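You operate a simulated robot arm through the tools that you are given. There is no shell and no other tool.

The job below is to be done with a simulated robot arm. You get a single attempt, and the scene is never put back.

JOB
Fill the red cup to its line with food, then tip it in the blue bowl.
Fine: the 100 ML line; pour from the beaker; beaker and cup go back. Set down upright: beaker.

It is judged by the outcome, as a careful person would: the job done as asked, and still so three seconds after it is handed in. It fails if anything else is knocked over, pushed out of place, dropped, spilled or broken.

ROBOT AND FRAMES
A 6-joint arm with a three-finger gripper, fixed in place. Base frame: the origin is on the floor under the middle of its stand, x ahead of it, y to its left, z up. Units: mm, rad, N and s.
It reaches about 1213 mm from its shoulder. Its first joint turns from -2.897 to 2.897 rad. Payload 4.89 kg.
The tool frame sits at the grasp point between the pads (the TCP): z along the fingers, y along the line on which they close. The tips reach 30 mm beyond it. The gripper opens to 164 mm; its body begins 125 mm behind the TCP.
Orientation is that of the tool frame in the base frame, as a unit quaternion [x, y, z, w]. With the fingers straight down and closing along the base's y, the tool's x points along the base's -x, its y along +y and its z along -z.

CONTROLS
- The arm moves only by the tool nudge_tool. Its argument "plan" is one flat list of numbers, 7 for each row, row after row: the opening in per cent of the stroke, from 0 (shut) to 100 (fully open), then the shift along the tool's x, y, z in m, then the turn, a rotation vector about the tool's x, y, z in degrees. In form: [claw, x, y, z, ax, ay, az, claw, x, y, z, ax, ay, az, ...]. A call has 1 to 20 rows; each row shifts and turns the commanded pose from where the row before left it, along the tool's axes as they then stand. Rows are played at 5 a second. More than 50 mm and 0.15 rad between two rows, or a gripper value outside its range, and nothing of the call is played. Where a pose cannot be reached the arm comes as near as it can. A force on the tool above 40 N (or 10 N above the force at the start of the call, whichever is more), or a blocked arm, ends the call early, and 0.2 s more pass. The fingers move at their own pace (about 108 mm/s each) and stop on an object; they squeeze with about 31 N. The grip force told is the motor's: it shows also when the fingers shut on nothing. Time passes only in rows, and 0.2 s behind the last, so rows that do not move let the fingers close. It gives the time, the measured TCP pose, the force on the tool (base axes), the opening and the grip force at its end, in the units of the frame above (readings bear some noise), with the torque about the TCP (base axes, N m) and any sound that the robot's microphone picked up.
- Cameras (640 x 400 px; columns grow to the right, rows downward): "scene" is fixed at [398.7, 499.9, 1385.8]; the picture's right is [-0.56, -0.83, 0.00], its down [-0.54, 0.36, -0.76] and it looks along [0.63, -0.42, -0.65] (base axes); focal length 244 px, centre (320, 200). "wrist" rides on the gripper at [76, -2, -152] in the tool frame; the picture's right is [0.02, 1.00, 0.00], its down [-0.88, 0.02, -0.47] and it looks along [-0.47, 0.01, 0.88] (tool axes); focal length 247 px, centre (320, 200). There is no depth. A picture from a camera that has moved, and an enlarged one, comes with that camera's place and axes in the base frame and with its lens.
- grab_frame(camera): a new picture of that camera. The clock stands still meanwhile.
- raise_lower(by): moves the trunk up (or, below 0, down) by that many mm; the arm rides with it, the base frame stays. It gives what a move gives, with no picture.
- enlarge(camera, box): a new picture of the part [left, top, right, bottom] of that camera's present view, enlarged. The clock stands still meanwhile.
- hand_in(): hands the job in; it is judged then, once.

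Places have to be worked out from the pictures, the camera data and where the tool is seen. Open the gripper and draw the arm clear of the work before you hand the job in, unless the task says otherwise.

The tools are called after "Call:" as a command line: name --argument value ..., lists and objects as JSON in quotes. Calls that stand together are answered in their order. nudge_tool: Moves the arm, as the interface text tells. Its arguments: {"type":"object","properties":{"plan":{"type":"array"}},"required":["plan"]} The other tools are called the same way: raise_lower (by) moves the trunk up or down; grab_frame (camera) takes a picture; enlarge (camera, box) takes an enlarged picture of a part of a camera's view; hand_in () hands the job in.

At the start:

```text
time: 0.0
position: [586.2, 364.1, 1227.6]
tcp_rot: [0.0, 1.0, 0.0, -0.001]
wrist_force: [0.7, -0.9, -0.7]
wrist_torque: [-0.02, 0.0, -0.04]
gripper_width: 164.0
grasp_force: 0.1
trunk travel left (down, up): [-175.0, 215.0]
```

scene: 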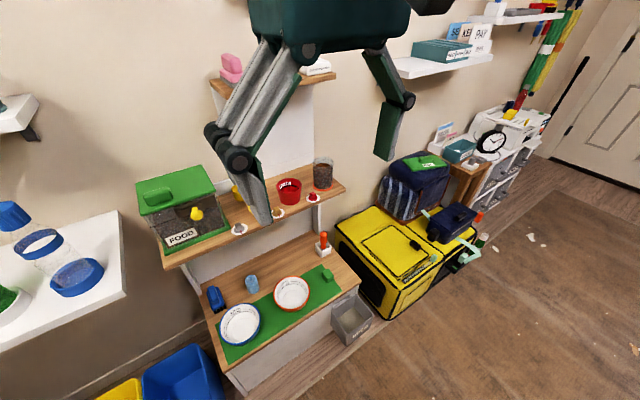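
wrist: 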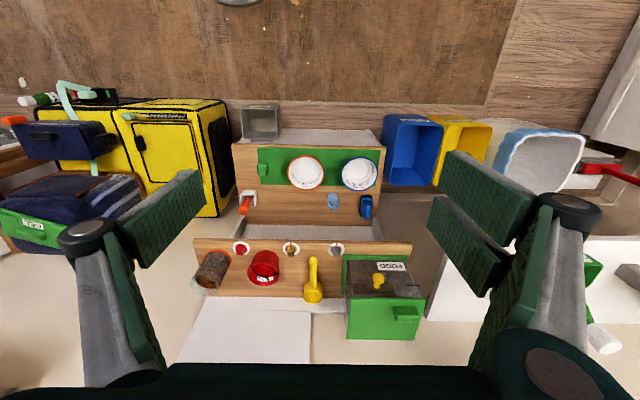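

The first pictures show a feeding stand with a beaker of food and a red cup on an upper shelf, and two bowls (blue-rimmed and red-rimmed) below. I enlarge both views to see the details.

Call:
enlarge --camera "scene" --box '[220, 140, 380, 240]'

Call:
enlarge --camera "scene" --box '[190, 240, 370, 360]'

Call:
enlarge --camera "wrist" --box '[180, 220, 340, 320]'

Call:
enlarge --camera "wrist" --box '[220, 100, 420, 230]'

```text
4.00 times, centred on (300, 190) of scene
camera zoom: at [398.7, 499.9, 1385.8], right [-0.56, -0.83, 0.0], down [-0.54, 0.36, -0.76], along [0.63, -0.42, -0.65], focal length 974 px, centre (400, 240)
```

zoom: 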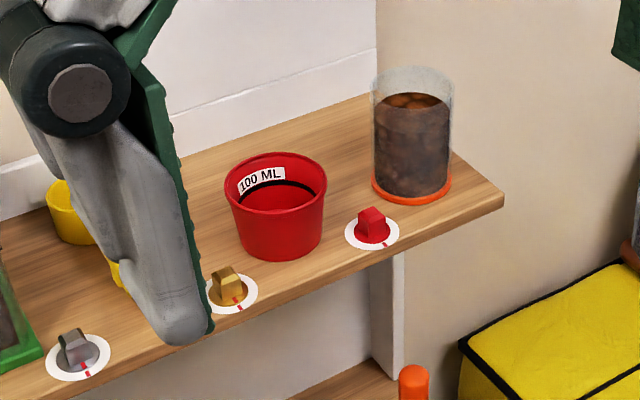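

```text
3.33 times, centred on (280, 300) of scene
camera zoom: at [398.7, 499.9, 1385.8], right [-0.56, -0.83, 0.0], down [-0.54, 0.36, -0.76], along [0.63, -0.42, -0.65], focal length 812 px, centre (453, -133)
```

zoom: 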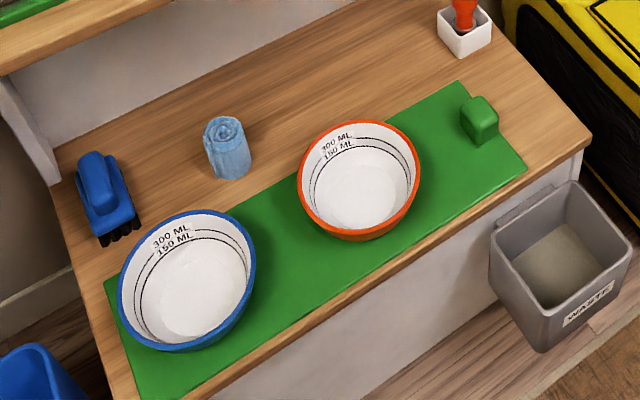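

```text
4.00 times, centred on (260, 270) of wrist
camera zoom: at [509.5, 364.3, 1381.1], right [-0.02, 1.0, 0.0], down [0.88, 0.02, 0.47], along [0.47, 0.01, -0.88], focal length 988 px, centre (560, -80)
```

zoom: 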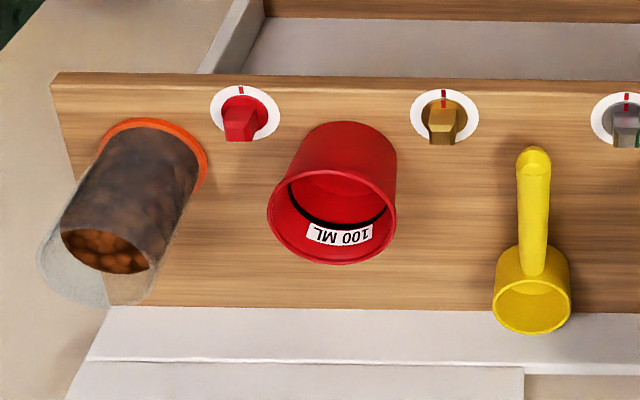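

```text
3.08 times, centred on (320, 165) of wrist
camera zoom: at [509.5, 364.3, 1381.1], right [-0.02, 1.0, 0.0], down [0.88, 0.02, 0.47], along [0.47, 0.01, -0.88], focal length 760 px, centre (320, 308)
```

zoom: 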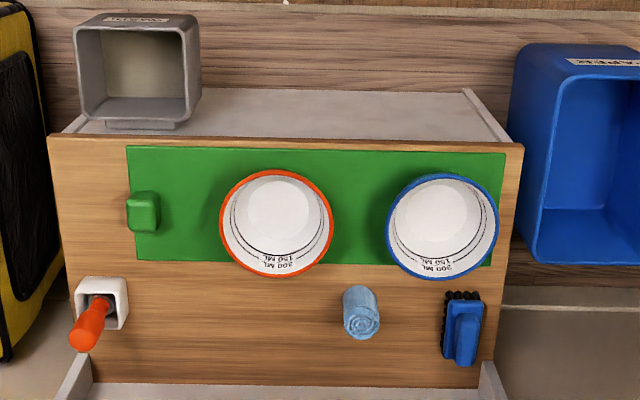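

The cup rim triangulates to about (1013, 217, 877), the beaker rim to (1032, 63, 908) on a shelf at z≈800, and the blue bowl rim to (872, 530, 477). I want a horizontal side grasp with the camera on top, so I first turn the tool half a turn about its z in the free space here.

Call:
nudge_tool --plan '[100, 0, 0, 0, 0, 0, 8.5, 100, 0, 0, 0, 0, 0, 8.5, 100, 0, 0, 0, 0, 0, 8.5, 100, 0, 0, 0, 0, 0, 8.5, 100, 0, 0, 0, 0, 0, 8.5, 100, 0, 0, 0, 0, 0, 8.5, 100, 0, 0, 0, 0, 0, 8.5, 100, 0, 0, 0, 0, 0, 8.5, 100, 0, 0, 0, 0, 0, 8.5, 100, 0, 0, 0, 0, 0, 8.5, 100, 0, 0, 0, 0, 0, 8.5, 100, 0, 0, 0, 0, 0, 8.5, 100, 0, 0, 0, 0, 0, 8.5, 100, 0, 0, 0, 0, 0, 8.5, 100, 0, 0, 0, 0, 0, 8.5, 100, 0, 0, 0, 0, 0, 8.5, 100, 0, 0, 0, 0, 0, 8.5, 100, 0, 0, 0, 0, 0, 8.5, 100, 0, 0, 0, 0, 0, 8.5, 100, 0, 0, 0, 0, 0, 8.5]'

```text
time: 4.2
position: [585.4, 364.8, 1226.4]
tcp_rot: [0.936, 0.351, 0.0, 0.0]
wrist_force: [-0.2, -0.2, -0.1]
wrist_torque: [0.04, -0.02, 0.01]
gripper_width: 164.1
grasp_force: 0.1
out of reach, approached as far as the arm can: row 17, 18, 19, 20
trunk travel left (down, up): [-175.0, 215.0]
```

The wrist joint stops after about 139°, so a camera-on-top grasp isn't reachable this way. I turn back to the starting roll; I can work with the camera below and a slight downward pitch.

Call:
nudge_tool --plan '[100, 0, 0, 0, 0, 0, -8.5, 100, 0, 0, 0, 0, 0, -8.5, 100, 0, 0, 0, 0, 0, -8.5, 100, 0, 0, 0, 0, 0, -8.5, 100, 0, 0, 0, 0, 0, -8.5, 100, 0, 0, 0, 0, 0, -8.5, 100, 0, 0, 0, 0, 0, -8.5, 100, 0, 0, 0, 0, 0, -8.5, 100, 0, 0, 0, 0, 0, -8.5, 100, 0, 0, 0, 0, 0, -8.5, 100, 0, 0, 0, 0, 0, -8.5, 100, 0, 0, 0, 0, 0, -8.5, 100, 0, 0, 0, 0, 0, -8.5, 100, 0, 0, 0, 0, 0, -8.5, 100, 0, 0, 0, 0, 0, -8.5, 100, 0, 0, 0, 0, 0, -8.5, 100, 0, 0, 0, 0, 0, -8.5, 100, 0, 0, 0, 0, 0, -8.5, 100, 0, 0, 0, 0, 0, -8.5, 100, 0, 0, 0, 0, 0, -8.5]'

```text
time: 8.4
position: [585.7, 364.2, 1227.7]
tcp_rot: [-0.269, 0.963, 0.0, -0.001]
wrist_force: [0.2, -0.1, -0.1]
wrist_torque: [0.03, -0.02, -0.01]
gripper_width: 164.2
grasp_force: 0.1
trunk travel left (down, up): [-175.0, 215.0]
```

I'm back near the start roll (yaw about +31° now). I straighten the yaw and move the hand in free space to about (760, 63, 1000), in front of the beaker's side of the shelf.

Call:
nudge_tool --plan '[100, 0, 0, 0, 0, 0, 7.8, 100, 0, 0, 0, 0, 0, 7.8, 100, 0, 0, 0, 0, 0, 7.8, 100, 0, 0, 0, 0, 0, 7.8, 90, -0.0174, -0.0301, 0.0227, 0, 0, 0, 80, -0.0174, -0.0301, 0.0227, 0, 0, 0, 70, -0.0174, -0.0301, 0.0227, 0, 0, 0, 70, -0.0174, -0.0301, 0.0227, 0, 0, 0, 70, -0.0174, -0.0301, 0.0227, 0, 0, 0, 70, -0.0174, -0.0301, 0.0227, 0, 0, 0, 70, -0.0174, -0.0301, 0.0227, 0, 0, 0, 70, -0.0174, -0.0301, 0.0227, 0, 0, 0, 70, -0.0174, -0.0301, 0.0227, 0, 0, 0, 70, -0.0174, -0.0301, 0.0227, 0, 0, 0]'

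Call:
grab_frame --camera "scene"

Call:
grab_frame --camera "wrist"

```text
time: 11.4
position: [759.5, 63.8, 1000.0]
tcp_rot: [0.0, 1.0, 0.0, 0.0]
wrist_force: [-1.4, 1.4, 0.1]
wrist_torque: [-0.15, -0.19, 0.01]
gripper_width: 114.9
grasp_force: 0.0
trunk travel left (down, up): [-175.0, 215.0]
```

```text
taken
```

scene: 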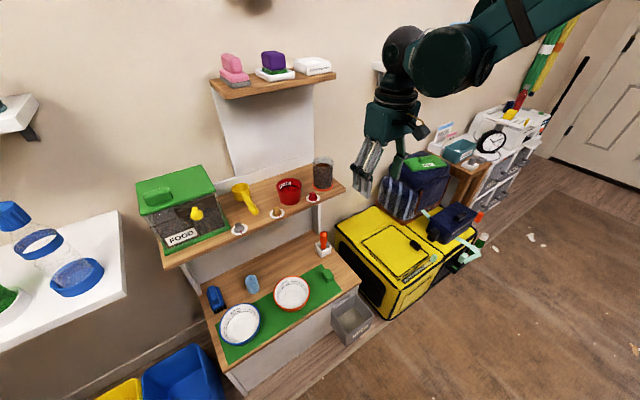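

```text
taken
camera wrist: at [683.5, 63.0, 1153.6], right [-0.02, 1.0, 0.0], down [0.88, 0.02, 0.47], along [0.47, 0.01, -0.88], focal length 247 px, centre (320, 200)
```

wrist: 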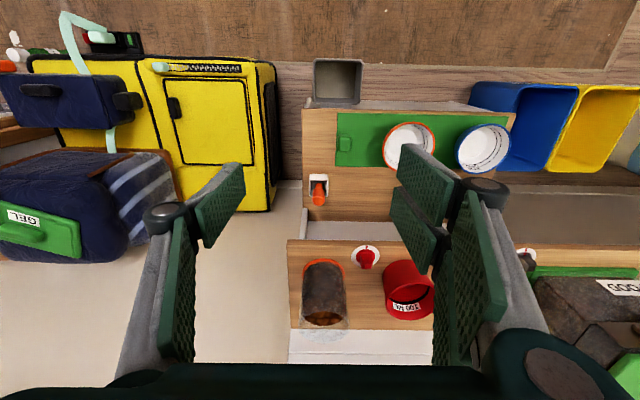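

The hand is at (760, 64, 1000), fingers open 115 mm. I enlarge both views to refine the beaker, cup and shelf positions and to measure the fingers.

Call:
enlarge --camera "wrist" --box '[270, 220, 450, 340]'

Call:
enlarge --camera "scene" --box '[330, 80, 450, 220]'

Call:
enlarge --camera "scene" --box '[210, 145, 370, 245]'

```text
3.33 times, centred on (360, 280) of wrist
camera zoom: at [683.5, 63.0, 1153.6], right [-0.02, 1.0, 0.0], down [0.88, 0.02, 0.47], along [0.47, 0.01, -0.88], focal length 823 px, centre (187, -67)
```

zoom: 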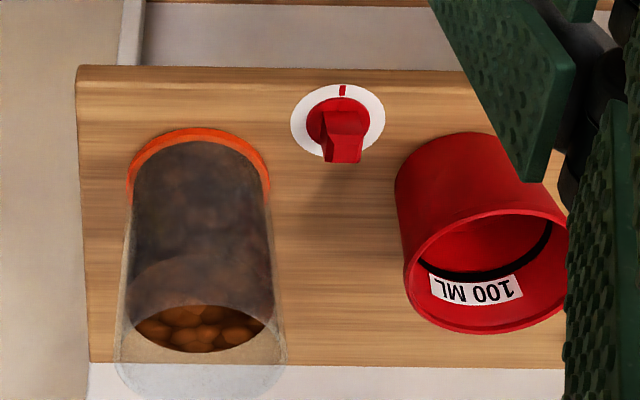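

```text
2.86 times, centred on (390, 150) of scene
camera zoom: at [398.7, 499.9, 1385.8], right [-0.56, -0.83, 0.0], down [-0.54, 0.36, -0.76], along [0.63, -0.42, -0.65], focal length 696 px, centre (120, 343)
```

zoom: 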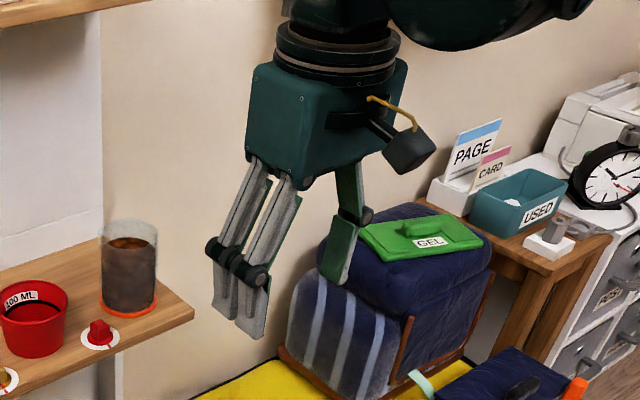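

```text
4.00 times, centred on (290, 195) of scene
camera zoom: at [398.7, 499.9, 1385.8], right [-0.56, -0.83, 0.0], down [-0.54, 0.36, -0.76], along [0.63, -0.42, -0.65], focal length 974 px, centre (440, 220)
```

zoom: 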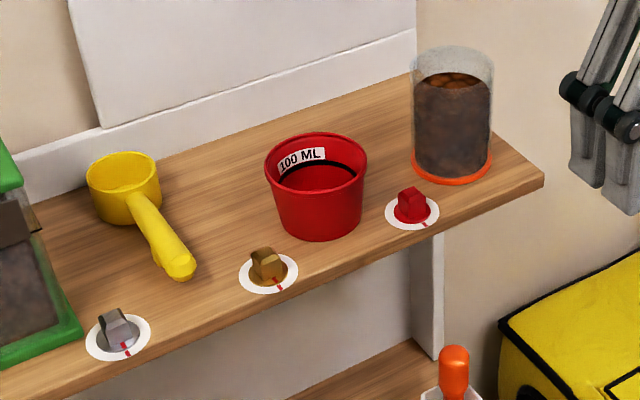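

Triangulating again gives: beaker axis (1013, 77), radius 38, z 818–920; cup rim (1010, 220, 880), radius 44; red knob near (968, 148) with its top at about 842; shelf front at x≈940. I'll pitch the hand to 30° below horizontal and yaw it 45°, so a later half roll puts the camera on top within the joint limits.

Call:
nudge_tool --plan '[65, 0, 0, 0, 0, -7.5, 0, 65, 0, 0, 0, 0, -7.5, 0, 65, 0, 0, 0, 0, -7.5, 0, 65, 0, 0, 0, 0, -7.5, 0, 65, 0, 0, 0, 0, -7.5, 0, 65, 0, 0, 0, 0, -7.5, 0, 65, 0, 0, 0, 0, -7.5, 0, 65, 0, 0, 0, 0, -7.5, 0, 65, 0, 0, 0, -6.495, 0, -3.75, 65, 0, 0, 0, -6.495, 0, -3.75, 65, 0, 0, 0, -6.495, 0, -3.75, 65, 0, 0, 0, -6.495, 0, -3.75, 65, 0, 0, 0, -6.495, 0, -3.75, 65, 0, 0, 0, -6.495, 0, -3.75]'

Call:
grab_frame --camera "scene"

Call:
grab_frame --camera "wrist"

```text
time: 14.4
position: [758.9, 64.5, 1000.5]
tcp_rot: [-0.332, 0.8, 0.191, 0.462]
wrist_force: [-0.8, 1.3, 0.6]
wrist_torque: [-0.08, 0.0, -0.07]
gripper_width: 106.3
grasp_force: 0.0
trunk travel left (down, up): [-175.0, 215.0]
```

```text
taken
```

scene: 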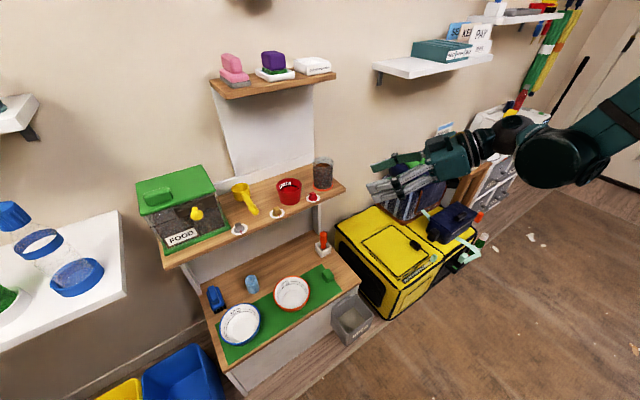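

```text
taken
camera wrist: at [640.2, -56.3, 1012.2], right [-0.72, 0.7, -0.02], down [0.01, 0.04, 1.0], along [0.7, 0.71, -0.03], focal length 247 px, centre (320, 200)
```

wrist: 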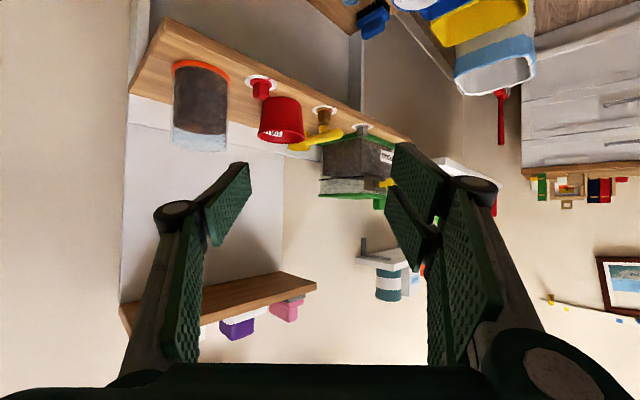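

The pitch and yaw came out as intended. Now I roll the hand half a turn about its own axis (first 20 rows of 22), watching for the joint limit.

Call:
nudge_tool --plan '[65, 0, 0, 0, 0, 0, 8.2, 65, 0, 0, 0, 0, 0, 8.2, 65, 0, 0, 0, 0, 0, 8.2, 65, 0, 0, 0, 0, 0, 8.2, 65, 0, 0, 0, 0, 0, 8.2, 65, 0, 0, 0, 0, 0, 8.2, 65, 0, 0, 0, 0, 0, 8.2, 65, 0, 0, 0, 0, 0, 8.2, 65, 0, 0, 0, 0, 0, 8.2, 65, 0, 0, 0, 0, 0, 8.2, 65, 0, 0, 0, 0, 0, 8.2, 65, 0, 0, 0, 0, 0, 8.2, 65, 0, 0, 0, 0, 0, 8.2, 65, 0, 0, 0, 0, 0, 8.2, 65, 0, 0, 0, 0, 0, 8.2, 65, 0, 0, 0, 0, 0, 8.2, 65, 0, 0, 0, 0, 0, 8.2, 65, 0, 0, 0, 0, 0, 8.2, 65, 0, 0, 0, 0, 0, 8.2, 65, 0, 0, 0, 0, 0, 8.2]'

```text
time: 18.6
position: [759.2, 62.8, 999.7]
tcp_rot: [0.747, 0.438, 0.484, -0.125]
wrist_force: [-0.4, 0.3, 0.1]
wrist_torque: [-0.04, 0.01, 0.03]
gripper_width: 107.0
grasp_force: 0.0
trunk travel left (down, up): [-175.0, 215.0]
```

No limit was met in 164° of roll. I finish the last 16° and check the view.

Call:
nudge_tool --plan '[65, 0, 0, 0, 0, 0, 8, 65, 0, 0, 0, 0, 0, 8]'

Call:
grab_frame --camera "wrist"

Call:
grab_frame --camera "scene"

```text
time: 19.2
position: [759.5, 64.1, 1001.1]
tcp_rot: [0.801, 0.33, 0.462, -0.192]
wrist_force: [-0.3, 0.0, 0.1]
wrist_torque: [0.02, 0.01, -0.01]
gripper_width: 106.8
grasp_force: 0.0
trunk travel left (down, up): [-175.0, 215.0]
```

```text
taken
camera wrist: at [692.0, -0.6, 1144.2], right [0.71, -0.7, 0.02], down [-0.59, -0.61, -0.53], along [0.38, 0.37, -0.85], focal length 247 px, centre (320, 200)
```

wrist: 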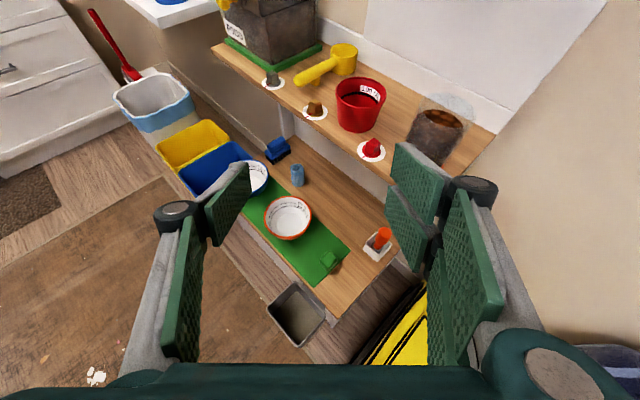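

```text
taken
```

scene: 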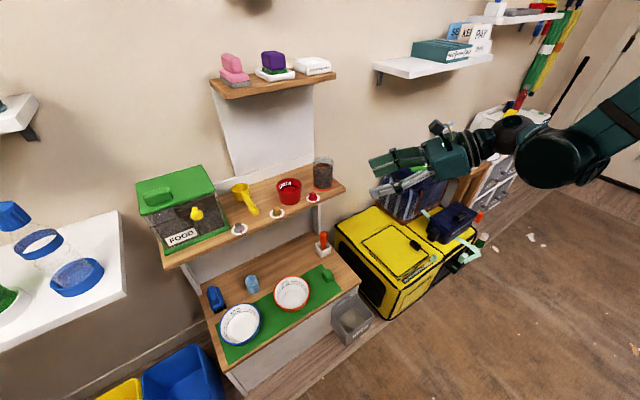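

The hand now points forward-down with the camera on top. I enlarge this view to refine the beaker and cup positions.

Call:
enlarge --camera "wrist" --box '[300, 60, 500, 190]'

```text
3.08 times, centred on (400, 125) of wrist
camera zoom: at [692.0, -0.6, 1144.2], right [0.71, -0.7, 0.02], down [-0.59, -0.61, -0.53], along [0.38, 0.37, -0.85], focal length 760 px, centre (74, 431)
```

zoom: 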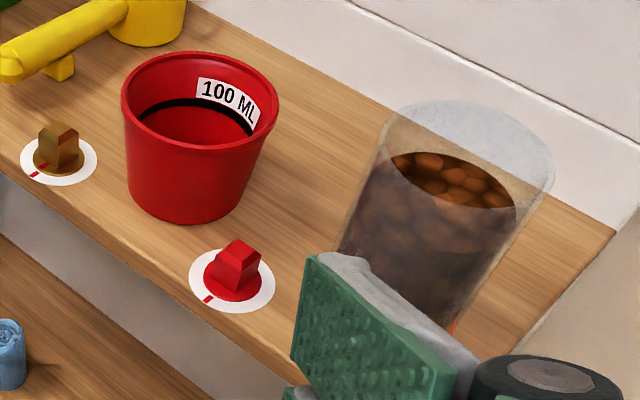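

The cup confirms at about (1013, 221, 880); the beaker looks to be at (1013–1025, 77). I move to a pre-grasp point about 120 mm short of the beaker along the approach direction, at (940, 4, 930).

Call:
nudge_tool --plan '[62, -0.0032, 0.0283, 0.0182, 0, 0, 0, 62, -0.0032, 0.0283, 0.0182, 0, 0, 0, 62, -0.0032, 0.0283, 0.0182, 0, 0, 0, 62, -0.0032, 0.0283, 0.0182, 0, 0, 0, 62, -0.0032, 0.0283, 0.0182, 0, 0, 0, 62, -0.0032, 0.0283, 0.0182, 0, 0, 0]'

Call:
grab_frame --camera "wrist"

Call:
enlarge --camera "scene" --box '[260, 110, 440, 230]'

```text
time: 20.6
position: [939.3, 4.6, 929.2]
tcp_rot: [0.801, 0.331, 0.462, -0.191]
wrist_force: [-2.0, 0.4, 0.9]
wrist_torque: [-0.13, 0.01, -0.15]
gripper_width: 101.7
grasp_force: 0.1
trunk travel left (down, up): [-175.0, 215.0]
```

```text
taken
camera wrist: at [871.6, -60.1, 1073.4], right [0.71, -0.7, 0.02], down [-0.59, -0.61, -0.53], along [0.38, 0.37, -0.85], focal length 247 px, centre (320, 200)
```

wrist: 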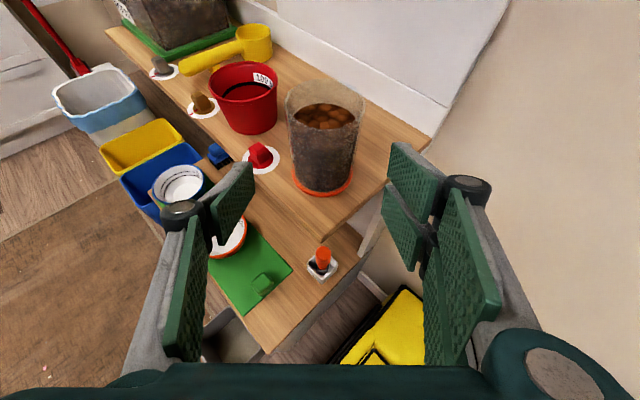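

```text
3.33 times, centred on (350, 170) of scene
camera zoom: at [398.7, 499.9, 1385.8], right [-0.56, -0.83, 0.0], down [-0.54, 0.36, -0.76], along [0.63, -0.42, -0.65], focal length 812 px, centre (220, 300)
```

zoom: 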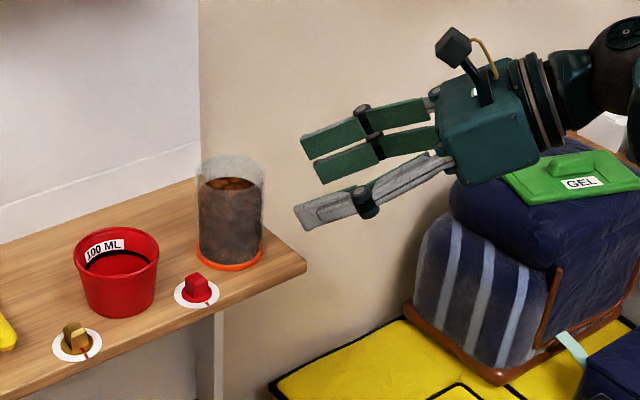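

The beaker is now clearly visible between the fingers' line. I enlarge it to fix its axis and height.

Call:
enlarge --camera "wrist" --box '[210, 60, 410, 210]'

```text
2.67 times, centred on (310, 135) of wrist
camera zoom: at [871.6, -60.1, 1073.4], right [0.71, -0.7, 0.02], down [-0.59, -0.61, -0.53], along [0.38, 0.37, -0.85], focal length 659 px, centre (347, 373)
```

zoom: 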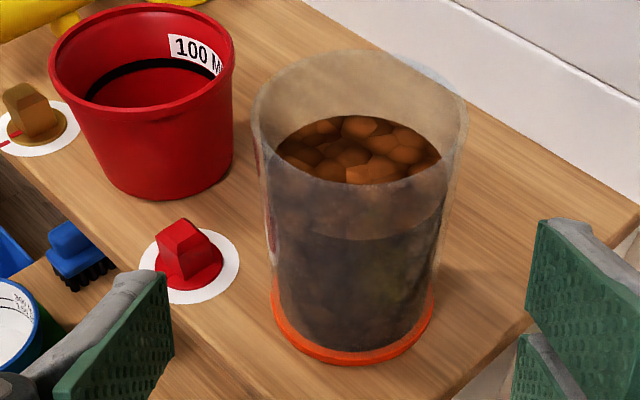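

Beaker axis comes out at (1016, 77.5), rim z≈923, radius about 39. I advance along the fingers to about (1013, 75, 876) with the opening at 60 %, which leaves roughly 10 mm each side.

Call:
nudge_tool --plan '[60, 0.0012, 0.0007, 0.0191, 0, 0, 0, 60, 0.0012, 0.0007, 0.0191, 0, 0, 0, 60, 0.0012, 0.0007, 0.0191, 0, 0, 0, 60, 0.0012, 0.0006, 0.0191, 0, 0, 0]'

Call:
grab_frame --camera "wrist"

Call:
enlarge --camera "scene" --box '[260, 130, 380, 220]'

```text
time: 21.6
position: [989.7, 49.5, 894.8]
tcp_rot: [0.8, 0.331, 0.462, -0.191]
wrist_force: [0.0, -1.1, -0.1]
wrist_torque: [-0.01, 0.0, 0.03]
gripper_width: 98.5
grasp_force: 0.1
trunk travel left (down, up): [-175.0, 215.0]
```

```text
taken
camera wrist: at [921.9, -14.1, 1038.7], right [0.71, -0.7, 0.02], down [-0.59, -0.61, -0.53], along [0.38, 0.37, -0.85], focal length 247 px, centre (320, 200)
```

wrist: 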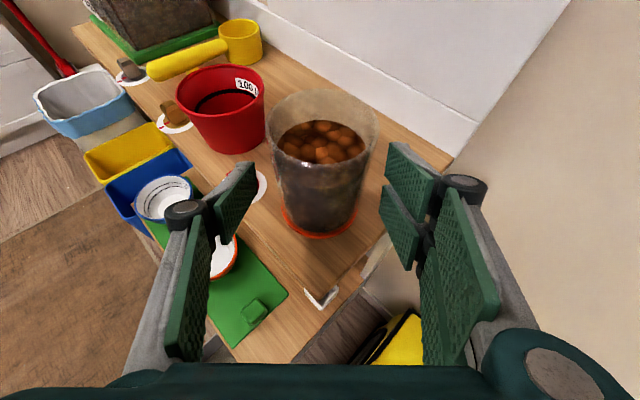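

```text
4.44 times, centred on (320, 175) of scene
camera zoom: at [398.7, 499.9, 1385.8], right [-0.56, -0.83, 0.0], down [-0.54, 0.36, -0.76], along [0.63, -0.42, -0.65], focal length 1082 px, centre (320, 311)
```

zoom: 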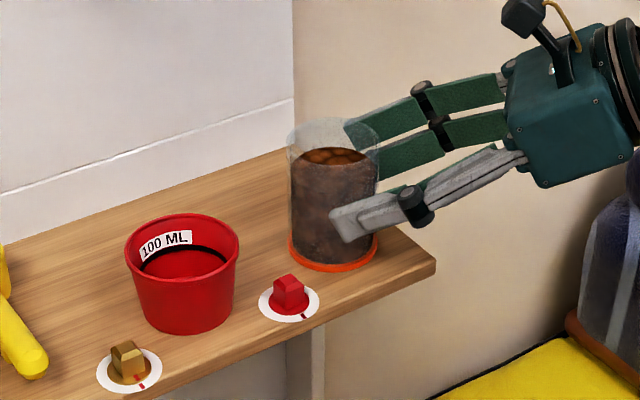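

The beaker sits centred between the fingers. I advance the remaining 39 mm and look again before closing.

Call:
nudge_tool --plan '[60, 0.0005, 0, 0.0196, 0, 0, 0, 60, 0.0005, 0, 0.0196, 0, 0, 0]'

Call:
grab_frame --camera "wrist"

Call:
enlarge --camera "scene" --box '[260, 130, 380, 220]'

```text
time: 22.2
position: [1014.8, 73.9, 876.5]
tcp_rot: [0.8, 0.331, 0.462, -0.191]
wrist_force: [-0.4, -0.5, 0.1]
wrist_torque: [-0.04, 0.0, -0.03]
gripper_width: 98.6
grasp_force: 0.0
trunk travel left (down, up): [-175.0, 215.0]
```

```text
taken
camera wrist: at [946.5, 10.4, 1020.1], right [0.71, -0.7, 0.02], down [-0.59, -0.61, -0.53], along [0.38, 0.36, -0.85], focal length 247 px, centre (320, 200)
```

wrist: 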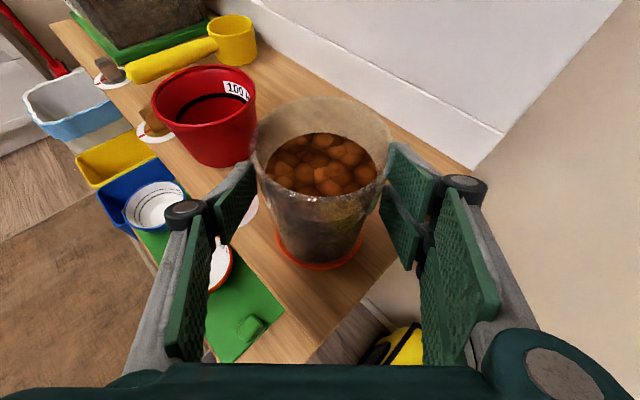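

```text
4.44 times, centred on (320, 175) of scene
camera zoom: at [398.7, 499.9, 1385.8], right [-0.56, -0.83, 0.0], down [-0.54, 0.36, -0.76], along [0.63, -0.42, -0.65], focal length 1082 px, centre (320, 311)
```

zoom: 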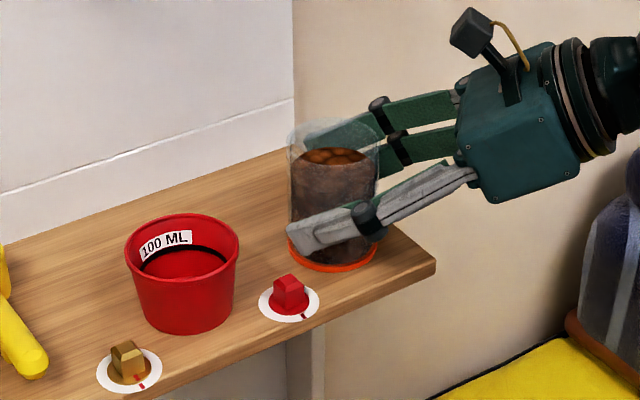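

The TCP is at (1014.8, 73.9, 876.5), with the beaker between the pads. I close the fingers on it gently without moving.

Call:
nudge_tool --plan '[50, 0, 0, 0, 0, 0, 0, 44, 0, 0, 0, 0, 0, 0, 40, 0, 0, 0, 0, 0, 0, 40, 0, 0, 0, 0, 0, 0, 40, 0, 0, 0, 0, 0, 0]'

Call:
grab_frame --camera "wrist"

```text
time: 23.4
position: [1014.2, 74.6, 877.1]
tcp_rot: [0.801, 0.331, 0.462, -0.191]
wrist_force: [1.3, -0.7, 2.7]
wrist_torque: [-0.14, -0.16, -0.01]
gripper_width: 74.4
grasp_force: 30.8
trunk travel left (down, up): [-175.0, 215.0]
```

```text
taken
camera wrist: at [946.6, 10.8, 1020.1], right [0.71, -0.7, 0.02], down [-0.59, -0.61, -0.53], along [0.38, 0.36, -0.85], focal length 247 px, centre (320, 200)
```

wrist: 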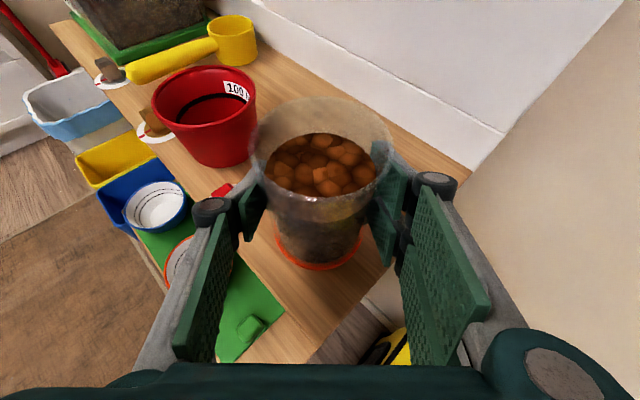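

Grip is 30.8 N at 74.4 mm width. I lift straight up 90 mm, slowly at first, and check that the beaker follows.

Call:
nudge_tool --plan '[40, 0.0043, 0, -0.0025, 0, 0, 0, 40, 0.0087, 0, -0.005, 0, 0, 0, 40, 0.013, 0, -0.0075, 0, 0, 0, 40, 0.0173, 0, -0.01, 0, 0, 0, 40, 0.0173, 0, -0.01, 0, 0, 0, 40, 0.013, 0, -0.0075, 0, 0, 0, 40, 0.0043, 0, -0.0025, 0, 0, 0]'

Call:
grab_frame --camera "wrist"

Call:
enlarge --camera "scene" --box '[250, 100, 410, 220]'

```text
time: 25.0
position: [1014.9, 74.8, 967.0]
tcp_rot: [0.801, 0.331, 0.461, -0.191]
wrist_force: [0.5, 0.6, -2.1]
wrist_torque: [0.0, 0.01, 0.04]
gripper_width: 74.5
grasp_force: 31.0
trunk travel left (down, up): [-175.0, 215.0]
```

```text
taken
camera wrist: at [947.0, 10.5, 1110.0], right [0.71, -0.7, 0.02], down [-0.59, -0.61, -0.53], along [0.38, 0.36, -0.85], focal length 247 px, centre (320, 200)
```

wrist: 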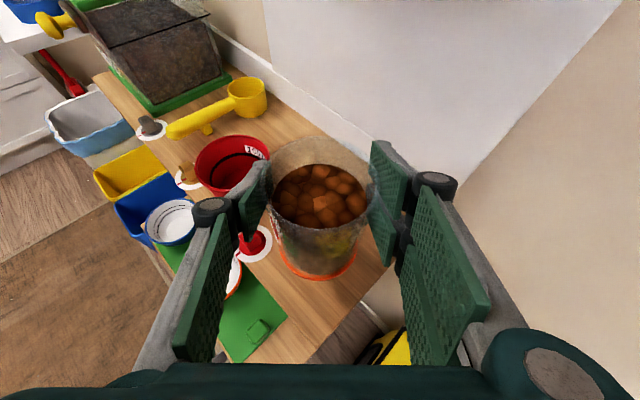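

```text
3.33 times, centred on (330, 160) of scene
camera zoom: at [398.7, 499.9, 1385.8], right [-0.56, -0.83, 0.0], down [-0.54, 0.36, -0.76], along [0.63, -0.42, -0.65], focal length 812 px, centre (287, 333)
```

zoom: 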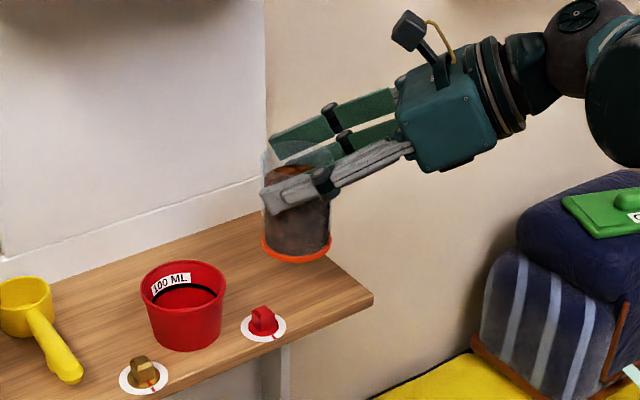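

The beaker seems to sit lower in the grip than before the lift, so it may have slipped. I enlarge both views to check before moving on.

Call:
enlarge --camera "wrist" --box '[220, 110, 420, 290]'

Call:
enlarge --camera "scene" --box '[300, 130, 370, 190]'

```text
2.22 times, centred on (320, 200) of wrist
camera zoom: at [947.0, 10.5, 1110.0], right [0.71, -0.7, 0.02], down [-0.59, -0.61, -0.53], along [0.38, 0.36, -0.85], focal length 549 px, centre (320, 200)
```

zoom: 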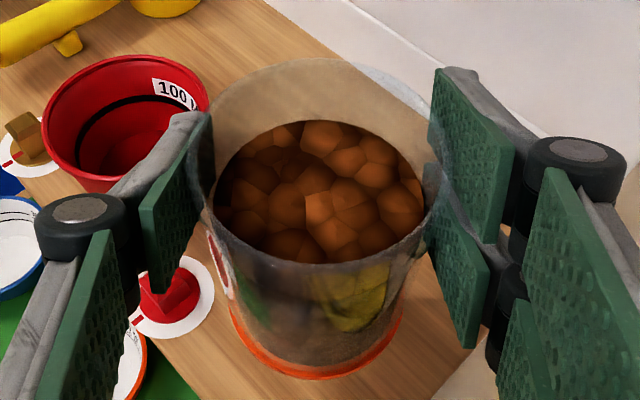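

```text
6.67 times, centred on (335, 160) of scene
camera zoom: at [398.7, 499.9, 1385.8], right [-0.56, -0.83, 0.0], down [-0.54, 0.36, -0.76], along [0.63, -0.42, -0.65], focal length 1623 px, centre (220, 467)
```

zoom: 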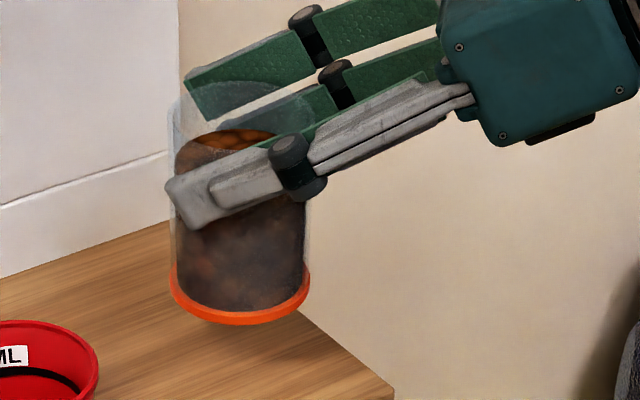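

The rim is now only about 7–10 mm above the TCP, where it was about 45 mm before, so the beaker slid some 36 mm down in the grip during the lift. I lower 40 mm so it hangs just over the shelf and check whether it is still slipping.

Call:
nudge_tool --plan '[30, -0.0087, 0, 0.005, 0, 0, 0, 30, -0.013, 0, 0.0075, 0, 0, 0, 30, -0.0087, 0, 0.005, 0, 0, 0]'

Call:
enlarge --camera "wrist" --box '[220, 110, 420, 290]'

Call:
enlarge --camera "scene" --box '[290, 140, 370, 200]'

```text
time: 25.8
position: [1013.9, 74.7, 931.7]
tcp_rot: [0.8, 0.33, 0.462, -0.191]
wrist_force: [0.6, -0.2, -2.5]
wrist_torque: [-0.04, 0.02, 0.03]
gripper_width: 74.3
grasp_force: 31.4
trunk travel left (down, up): [-175.0, 215.0]
```

```text
2.22 times, centred on (320, 200) of wrist
camera zoom: at [947.0, 10.6, 1075.2], right [0.71, -0.7, 0.02], down [-0.59, -0.61, -0.53], along [0.38, 0.36, -0.85], focal length 549 px, centre (320, 200)
```

zoom: 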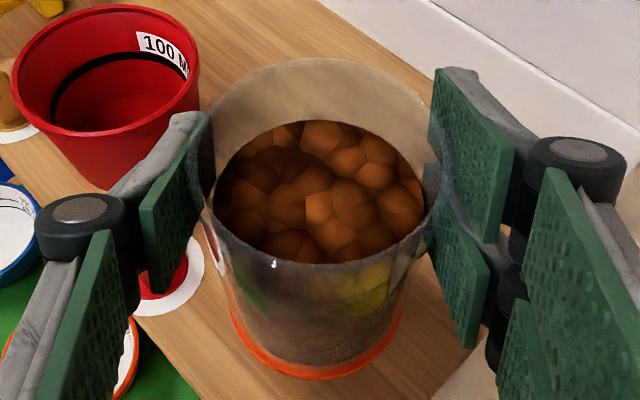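

```text
6.67 times, centred on (330, 170) of scene
camera zoom: at [398.7, 499.9, 1385.8], right [-0.56, -0.83, 0.0], down [-0.54, 0.36, -0.76], along [0.63, -0.42, -0.65], focal length 1623 px, centre (253, 400)
```

zoom: 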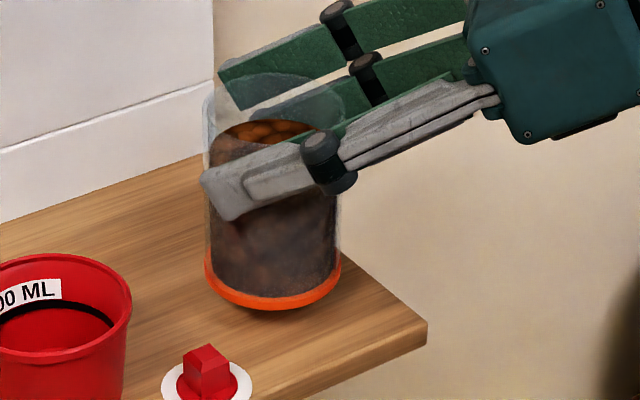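

The relative pose is unchanged after the move down, so the slip is not continuing, but the grip is now too close to the rim for pouring. I lower the beaker back onto the shelf in small steps, to regrasp it lower and lift more gently.

Call:
nudge_tool --plan '[30, -0.0043, 0, 0.0025, 0, 0, 0, 30, -0.0043, 0, 0.0025, 0, 0, 0, 30, -0.0017, 0, 0.001, 0, 0, 0]'

```text
time: 26.6
position: [1013.6, 73.9, 920.2]
tcp_rot: [0.8, 0.331, 0.462, -0.191]
wrist_force: [-0.5, -0.7, -3.4]
wrist_torque: [-0.04, 0.02, -0.03]
gripper_width: 74.6
grasp_force: 30.7
trunk travel left (down, up): [-175.0, 215.0]
```

Call:
enlarge --camera "scene" --box '[290, 150, 370, 210]'

Call:
enlarge --camera "wrist" --box '[220, 110, 420, 290]'

```text
6.67 times, centred on (330, 180) of scene
camera zoom: at [398.7, 499.9, 1385.8], right [-0.56, -0.83, 0.0], down [-0.54, 0.36, -0.76], along [0.63, -0.42, -0.65], focal length 1623 px, centre (253, 333)
```

zoom: 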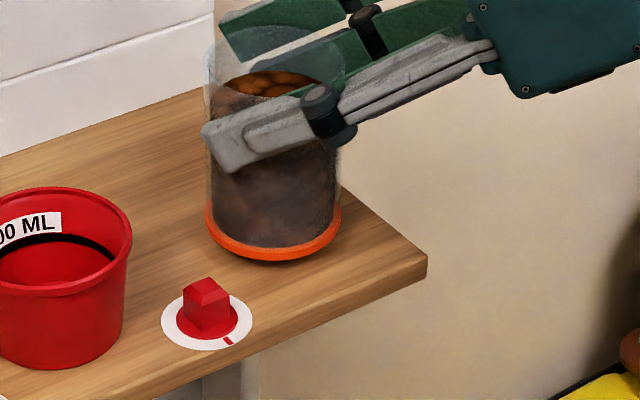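

```text
2.22 times, centred on (320, 200) of wrist
camera zoom: at [947.1, 10.1, 1063.1], right [0.71, -0.7, 0.02], down [-0.59, -0.61, -0.53], along [0.38, 0.36, -0.85], focal length 549 px, centre (320, 200)
```

zoom: 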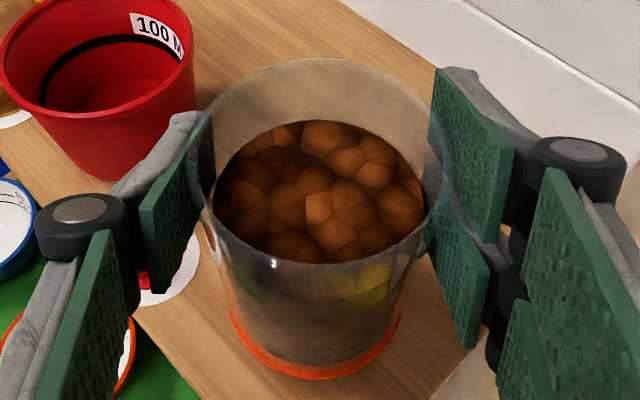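

Comparing ring rows, the beaker's base is still about 9 mm above the shelf. I lower in small steps until contact shows in the force.

Call:
nudge_tool --plan '[30, -0.0026, 0, 0.0015, 0, 0, 0, 30, -0.0026, 0, 0.0015, 0, 0, 0]'

Call:
nudge_tool --plan '[30, -0.0013, 0, 0.00075, 0, 0, 0]'

Call:
nudge_tool --plan '[30, -0.0013, 0, 0.00075, 0, 0, 0]'

```text
time: 27.2
position: [1014.7, 74.1, 913.2]
tcp_rot: [0.801, 0.33, 0.463, -0.19]
wrist_force: [0.4, -0.3, -2.6]
wrist_torque: [-0.02, -0.01, -0.02]
gripper_width: 74.3
grasp_force: 30.6
trunk travel left (down, up): [-175.0, 215.0]
```

```text
time: 27.6
position: [1013.9, 73.0, 911.4]
tcp_rot: [0.8, 0.331, 0.462, -0.191]
wrist_force: [-0.4, 0.1, -1.6]
wrist_torque: [0.01, 0.0, 0.01]
gripper_width: 74.5
grasp_force: 31.7
trunk travel left (down, up): [-175.0, 215.0]
```

```text
time: 28.0
position: [1014.3, 74.7, 910.5]
tcp_rot: [0.8, 0.331, 0.462, -0.191]
wrist_force: [-1.0, -0.1, -2.4]
wrist_torque: [-0.02, 0.02, -0.03]
gripper_width: 74.8
grasp_force: 30.7
trunk travel left (down, up): [-175.0, 215.0]
```

Still hanging (about −2.4 N). I keep lowering in 1.5 mm steps.

Call:
nudge_tool --plan '[30, -0.0013, 0, 0.00075, 0, 0, 0, 30, 0, 0, 0, 0, 0, 0]'

Call:
nudge_tool --plan '[30, -0.0013, 0, 0.00075, 0, 0, 0, 30, 0, 0, 0, 0, 0, 0]'

Call:
nudge_tool --plan '[30, -0.0013, 0, 0.00075, 0, 0, 0, 30, 0, 0, 0, 0, 0, 0]'

```text
time: 28.6
position: [1013.9, 73.3, 909.3]
tcp_rot: [0.801, 0.33, 0.462, -0.19]
wrist_force: [0.5, 0.1, 0.4]
wrist_torque: [-0.04, -0.14, 0.02]
gripper_width: 74.2
grasp_force: 31.0
trunk travel left (down, up): [-175.0, 215.0]
```

```text
time: 29.2
position: [1013.7, 74.0, 907.7]
tcp_rot: [0.8, 0.33, 0.463, -0.19]
wrist_force: [7.2, 1.2, 23.2]
wrist_torque: [-0.41, -0.54, 0.17]
gripper_width: 74.4
grasp_force: 31.1
trunk travel left (down, up): [-175.0, 215.0]
```

```text
time: 29.8
position: [1014.3, 74.2, 907.3]
tcp_rot: [0.8, 0.331, 0.463, -0.192]
wrist_force: [7.3, -0.1, 25.5]
wrist_torque: [-0.5, -0.47, 0.07]
gripper_width: 74.3
grasp_force: 30.7
trunk travel left (down, up): [-175.0, 215.0]
```

Contact came at z≈909 and the grip then holds some 25 N before sliding, so the friction is ample. I ease the pressure off before opening.

Call:
nudge_tool --plan '[30, 0.0015, 0, -0.0009, 0, 0, 0, 30, 0, 0, 0, 0, 0, 0]'

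```text
time: 30.4
position: [1013.9, 74.6, 907.6]
tcp_rot: [0.8, 0.332, 0.461, -0.192]
wrist_force: [-0.6, -0.3, -0.7]
wrist_torque: [-0.14, 0.02, -0.02]
gripper_width: 74.5
grasp_force: 30.7
trunk travel left (down, up): [-175.0, 215.0]
```

The force is about zero and the beaker stands on the shelf. I open to 60 %, then go straight down 35 mm for a lower grip.

Call:
nudge_tool --plan '[45, 0, 0, 0, 0, 0, 0, 52, 0, 0, 0, 0, 0, 0, 60, 0, 0, 0, 0, 0, 0, 60, 0, 0, 0, 0, 0, 0]'

Call:
nudge_tool --plan '[60, -0.0087, 0, 0.005, 0, 0, 0, 60, -0.0087, 0, 0.005, 0, 0, 0, 60, -0.0087, 0, 0.005, 0, 0, 0, 60, -0.0043, 0, 0.0025, 0, 0, 0]'

Call:
enlarge --camera "wrist" --box '[200, 80, 440, 290]'

Call:
enlarge --camera "scene" --box '[270, 150, 370, 220]'

```text
time: 31.4
position: [1015.1, 74.4, 906.4]
tcp_rot: [0.801, 0.33, 0.462, -0.191]
wrist_force: [0.3, -0.2, 0.0]
wrist_torque: [-0.01, 0.02, 0.03]
gripper_width: 98.4
grasp_force: 0.0
trunk travel left (down, up): [-175.0, 215.0]
```

```text
time: 32.4
position: [1013.6, 73.7, 872.6]
tcp_rot: [0.801, 0.331, 0.462, -0.191]
wrist_force: [-0.7, -0.1, 0.3]
wrist_torque: [0.0, 0.0, -0.04]
gripper_width: 98.4
grasp_force: 0.0
trunk travel left (down, up): [-175.0, 215.0]
```

```text
1.90 times, centred on (320, 185) of wrist
camera zoom: at [946.5, 10.3, 1016.1], right [0.71, -0.7, 0.02], down [-0.59, -0.61, -0.53], along [0.38, 0.36, -0.85], focal length 470 px, centre (320, 229)
```

zoom: 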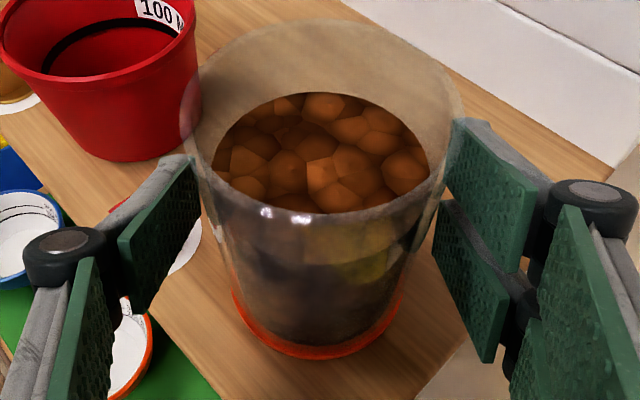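

```text
5.71 times, centred on (320, 185) of scene
camera zoom: at [398.7, 499.9, 1385.8], right [-0.56, -0.83, 0.0], down [-0.54, 0.36, -0.76], along [0.63, -0.42, -0.65], focal length 1391 px, centre (320, 286)
```

zoom: 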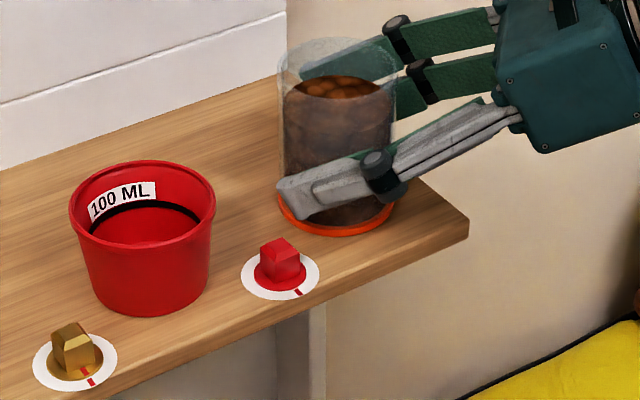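

The beaker stands fine at its place, and the hand is now at z≈873. I close again and let the grip settle.

Call:
nudge_tool --plan '[52, 0, 0, 0, 0, 0, 0, 46, 0, 0, 0, 0, 0, 0, 40, 0, 0, 0, 0, 0, 0, 30, 0, 0, 0, 0, 0, 0, 20, 0, 0, 0, 0, 0, 0, 20, 0, 0, 0, 0, 0, 0, 20, 0, 0, 0, 0, 0, 0, 20, 0, 0, 0, 0, 0, 0]'

Call:
enlarge --camera "wrist" --box '[200, 80, 440, 290]'

```text
time: 34.2
position: [1013.9, 74.7, 871.7]
tcp_rot: [0.8, 0.331, 0.462, -0.191]
wrist_force: [0.3, -0.2, 0.2]
wrist_torque: [-0.12, -0.07, 0.0]
gripper_width: 74.5
grasp_force: 30.7
trunk travel left (down, up): [-175.0, 215.0]
```

```text
1.90 times, centred on (320, 185) of wrist
camera zoom: at [946.5, 10.2, 1016.3], right [0.71, -0.7, 0.02], down [-0.59, -0.61, -0.53], along [0.38, 0.36, -0.85], focal length 470 px, centre (320, 229)
```

zoom: 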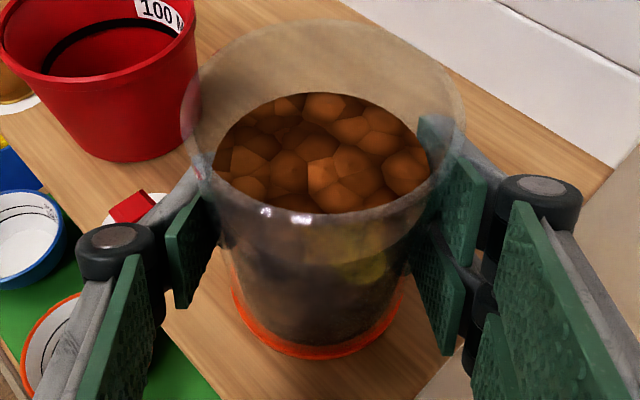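

Gripped at 74.5 mm, about 31 N. Now I lift in very small steps, reading the force to see whether it comes away or drags.

Call:
nudge_tool --plan '[20, 0.0017, 0, -0.001, 0, 0, 0, 20, 0, 0, 0, 0, 0, 0]'

Call:
nudge_tool --plan '[20, 0.0026, 0, -0.0015, 0, 0, 0, 20, 0, 0, 0, 0, 0, 0]'

Call:
enlarge --camera "wrist" --box '[200, 80, 440, 290]'

```text
time: 34.8
position: [1014.1, 74.6, 873.3]
tcp_rot: [0.8, 0.331, 0.462, -0.191]
wrist_force: [0.0, -0.1, 0.7]
wrist_torque: [-0.02, 0.02, 0.02]
gripper_width: 74.4
grasp_force: 31.2
trunk travel left (down, up): [-175.0, 215.0]
```

```text
time: 35.4
position: [1014.9, 73.9, 877.5]
tcp_rot: [0.8, 0.33, 0.462, -0.191]
wrist_force: [0.9, 0.3, -3.3]
wrist_torque: [-0.06, 0.01, -0.03]
gripper_width: 74.4
grasp_force: 30.9
trunk travel left (down, up): [-175.0, 215.0]
```

```text
1.90 times, centred on (320, 185) of wrist
camera zoom: at [947.2, 10.1, 1021.3], right [0.71, -0.7, 0.02], down [-0.59, -0.61, -0.53], along [0.38, 0.36, -0.85], focal length 470 px, centre (320, 229)
```

zoom: 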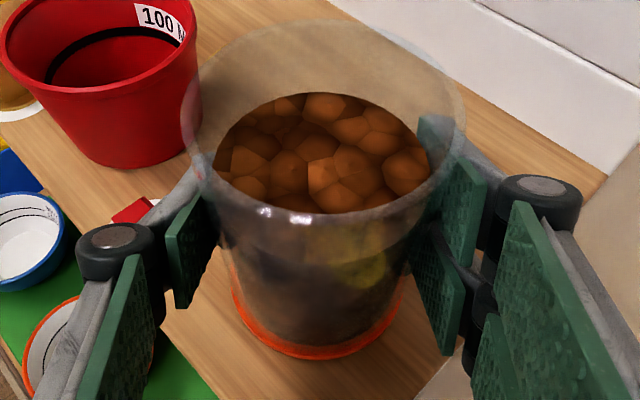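

The beaker came up with no slip (view relative to the fingers unchanged, about −3 N). I continue lifting slowly, 5 mm per row.

Call:
nudge_tool --plan '[20, 0.0035, 0, -0.002, 0, 0, 0, 20, 0.0043, 0, -0.0025, 0, 0, 0, 20, 0.0043, 0, -0.0025, 0, 0, 0, 20, 0.0043, 0, -0.0025, 0, 0, 0, 20, 0.0043, 0, -0.0025, 0, 0, 0, 20, 0.0043, 0, -0.0025, 0, 0, 0, 20, 0.0043, 0, -0.0025, 0, 0, 0, 20, 0.0026, 0, -0.0015, 0, 0, 0]'

Call:
enlarge --camera "wrist" --box '[200, 80, 440, 290]'

```text
time: 37.2
position: [1014.6, 73.5, 914.6]
tcp_rot: [0.8, 0.331, 0.462, -0.191]
wrist_force: [-0.2, -0.5, -2.7]
wrist_torque: [0.0, -0.01, 0.0]
gripper_width: 74.4
grasp_force: 30.6
trunk travel left (down, up): [-175.0, 215.0]
```

```text
1.90 times, centred on (320, 185) of wrist
camera zoom: at [947.1, 10.1, 1058.0], right [0.71, -0.7, 0.02], down [-0.59, -0.61, -0.53], along [0.38, 0.36, -0.85], focal length 470 px, centre (320, 229)
```

zoom: 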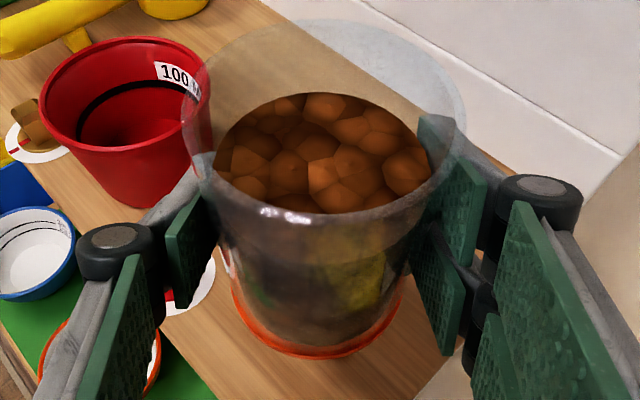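

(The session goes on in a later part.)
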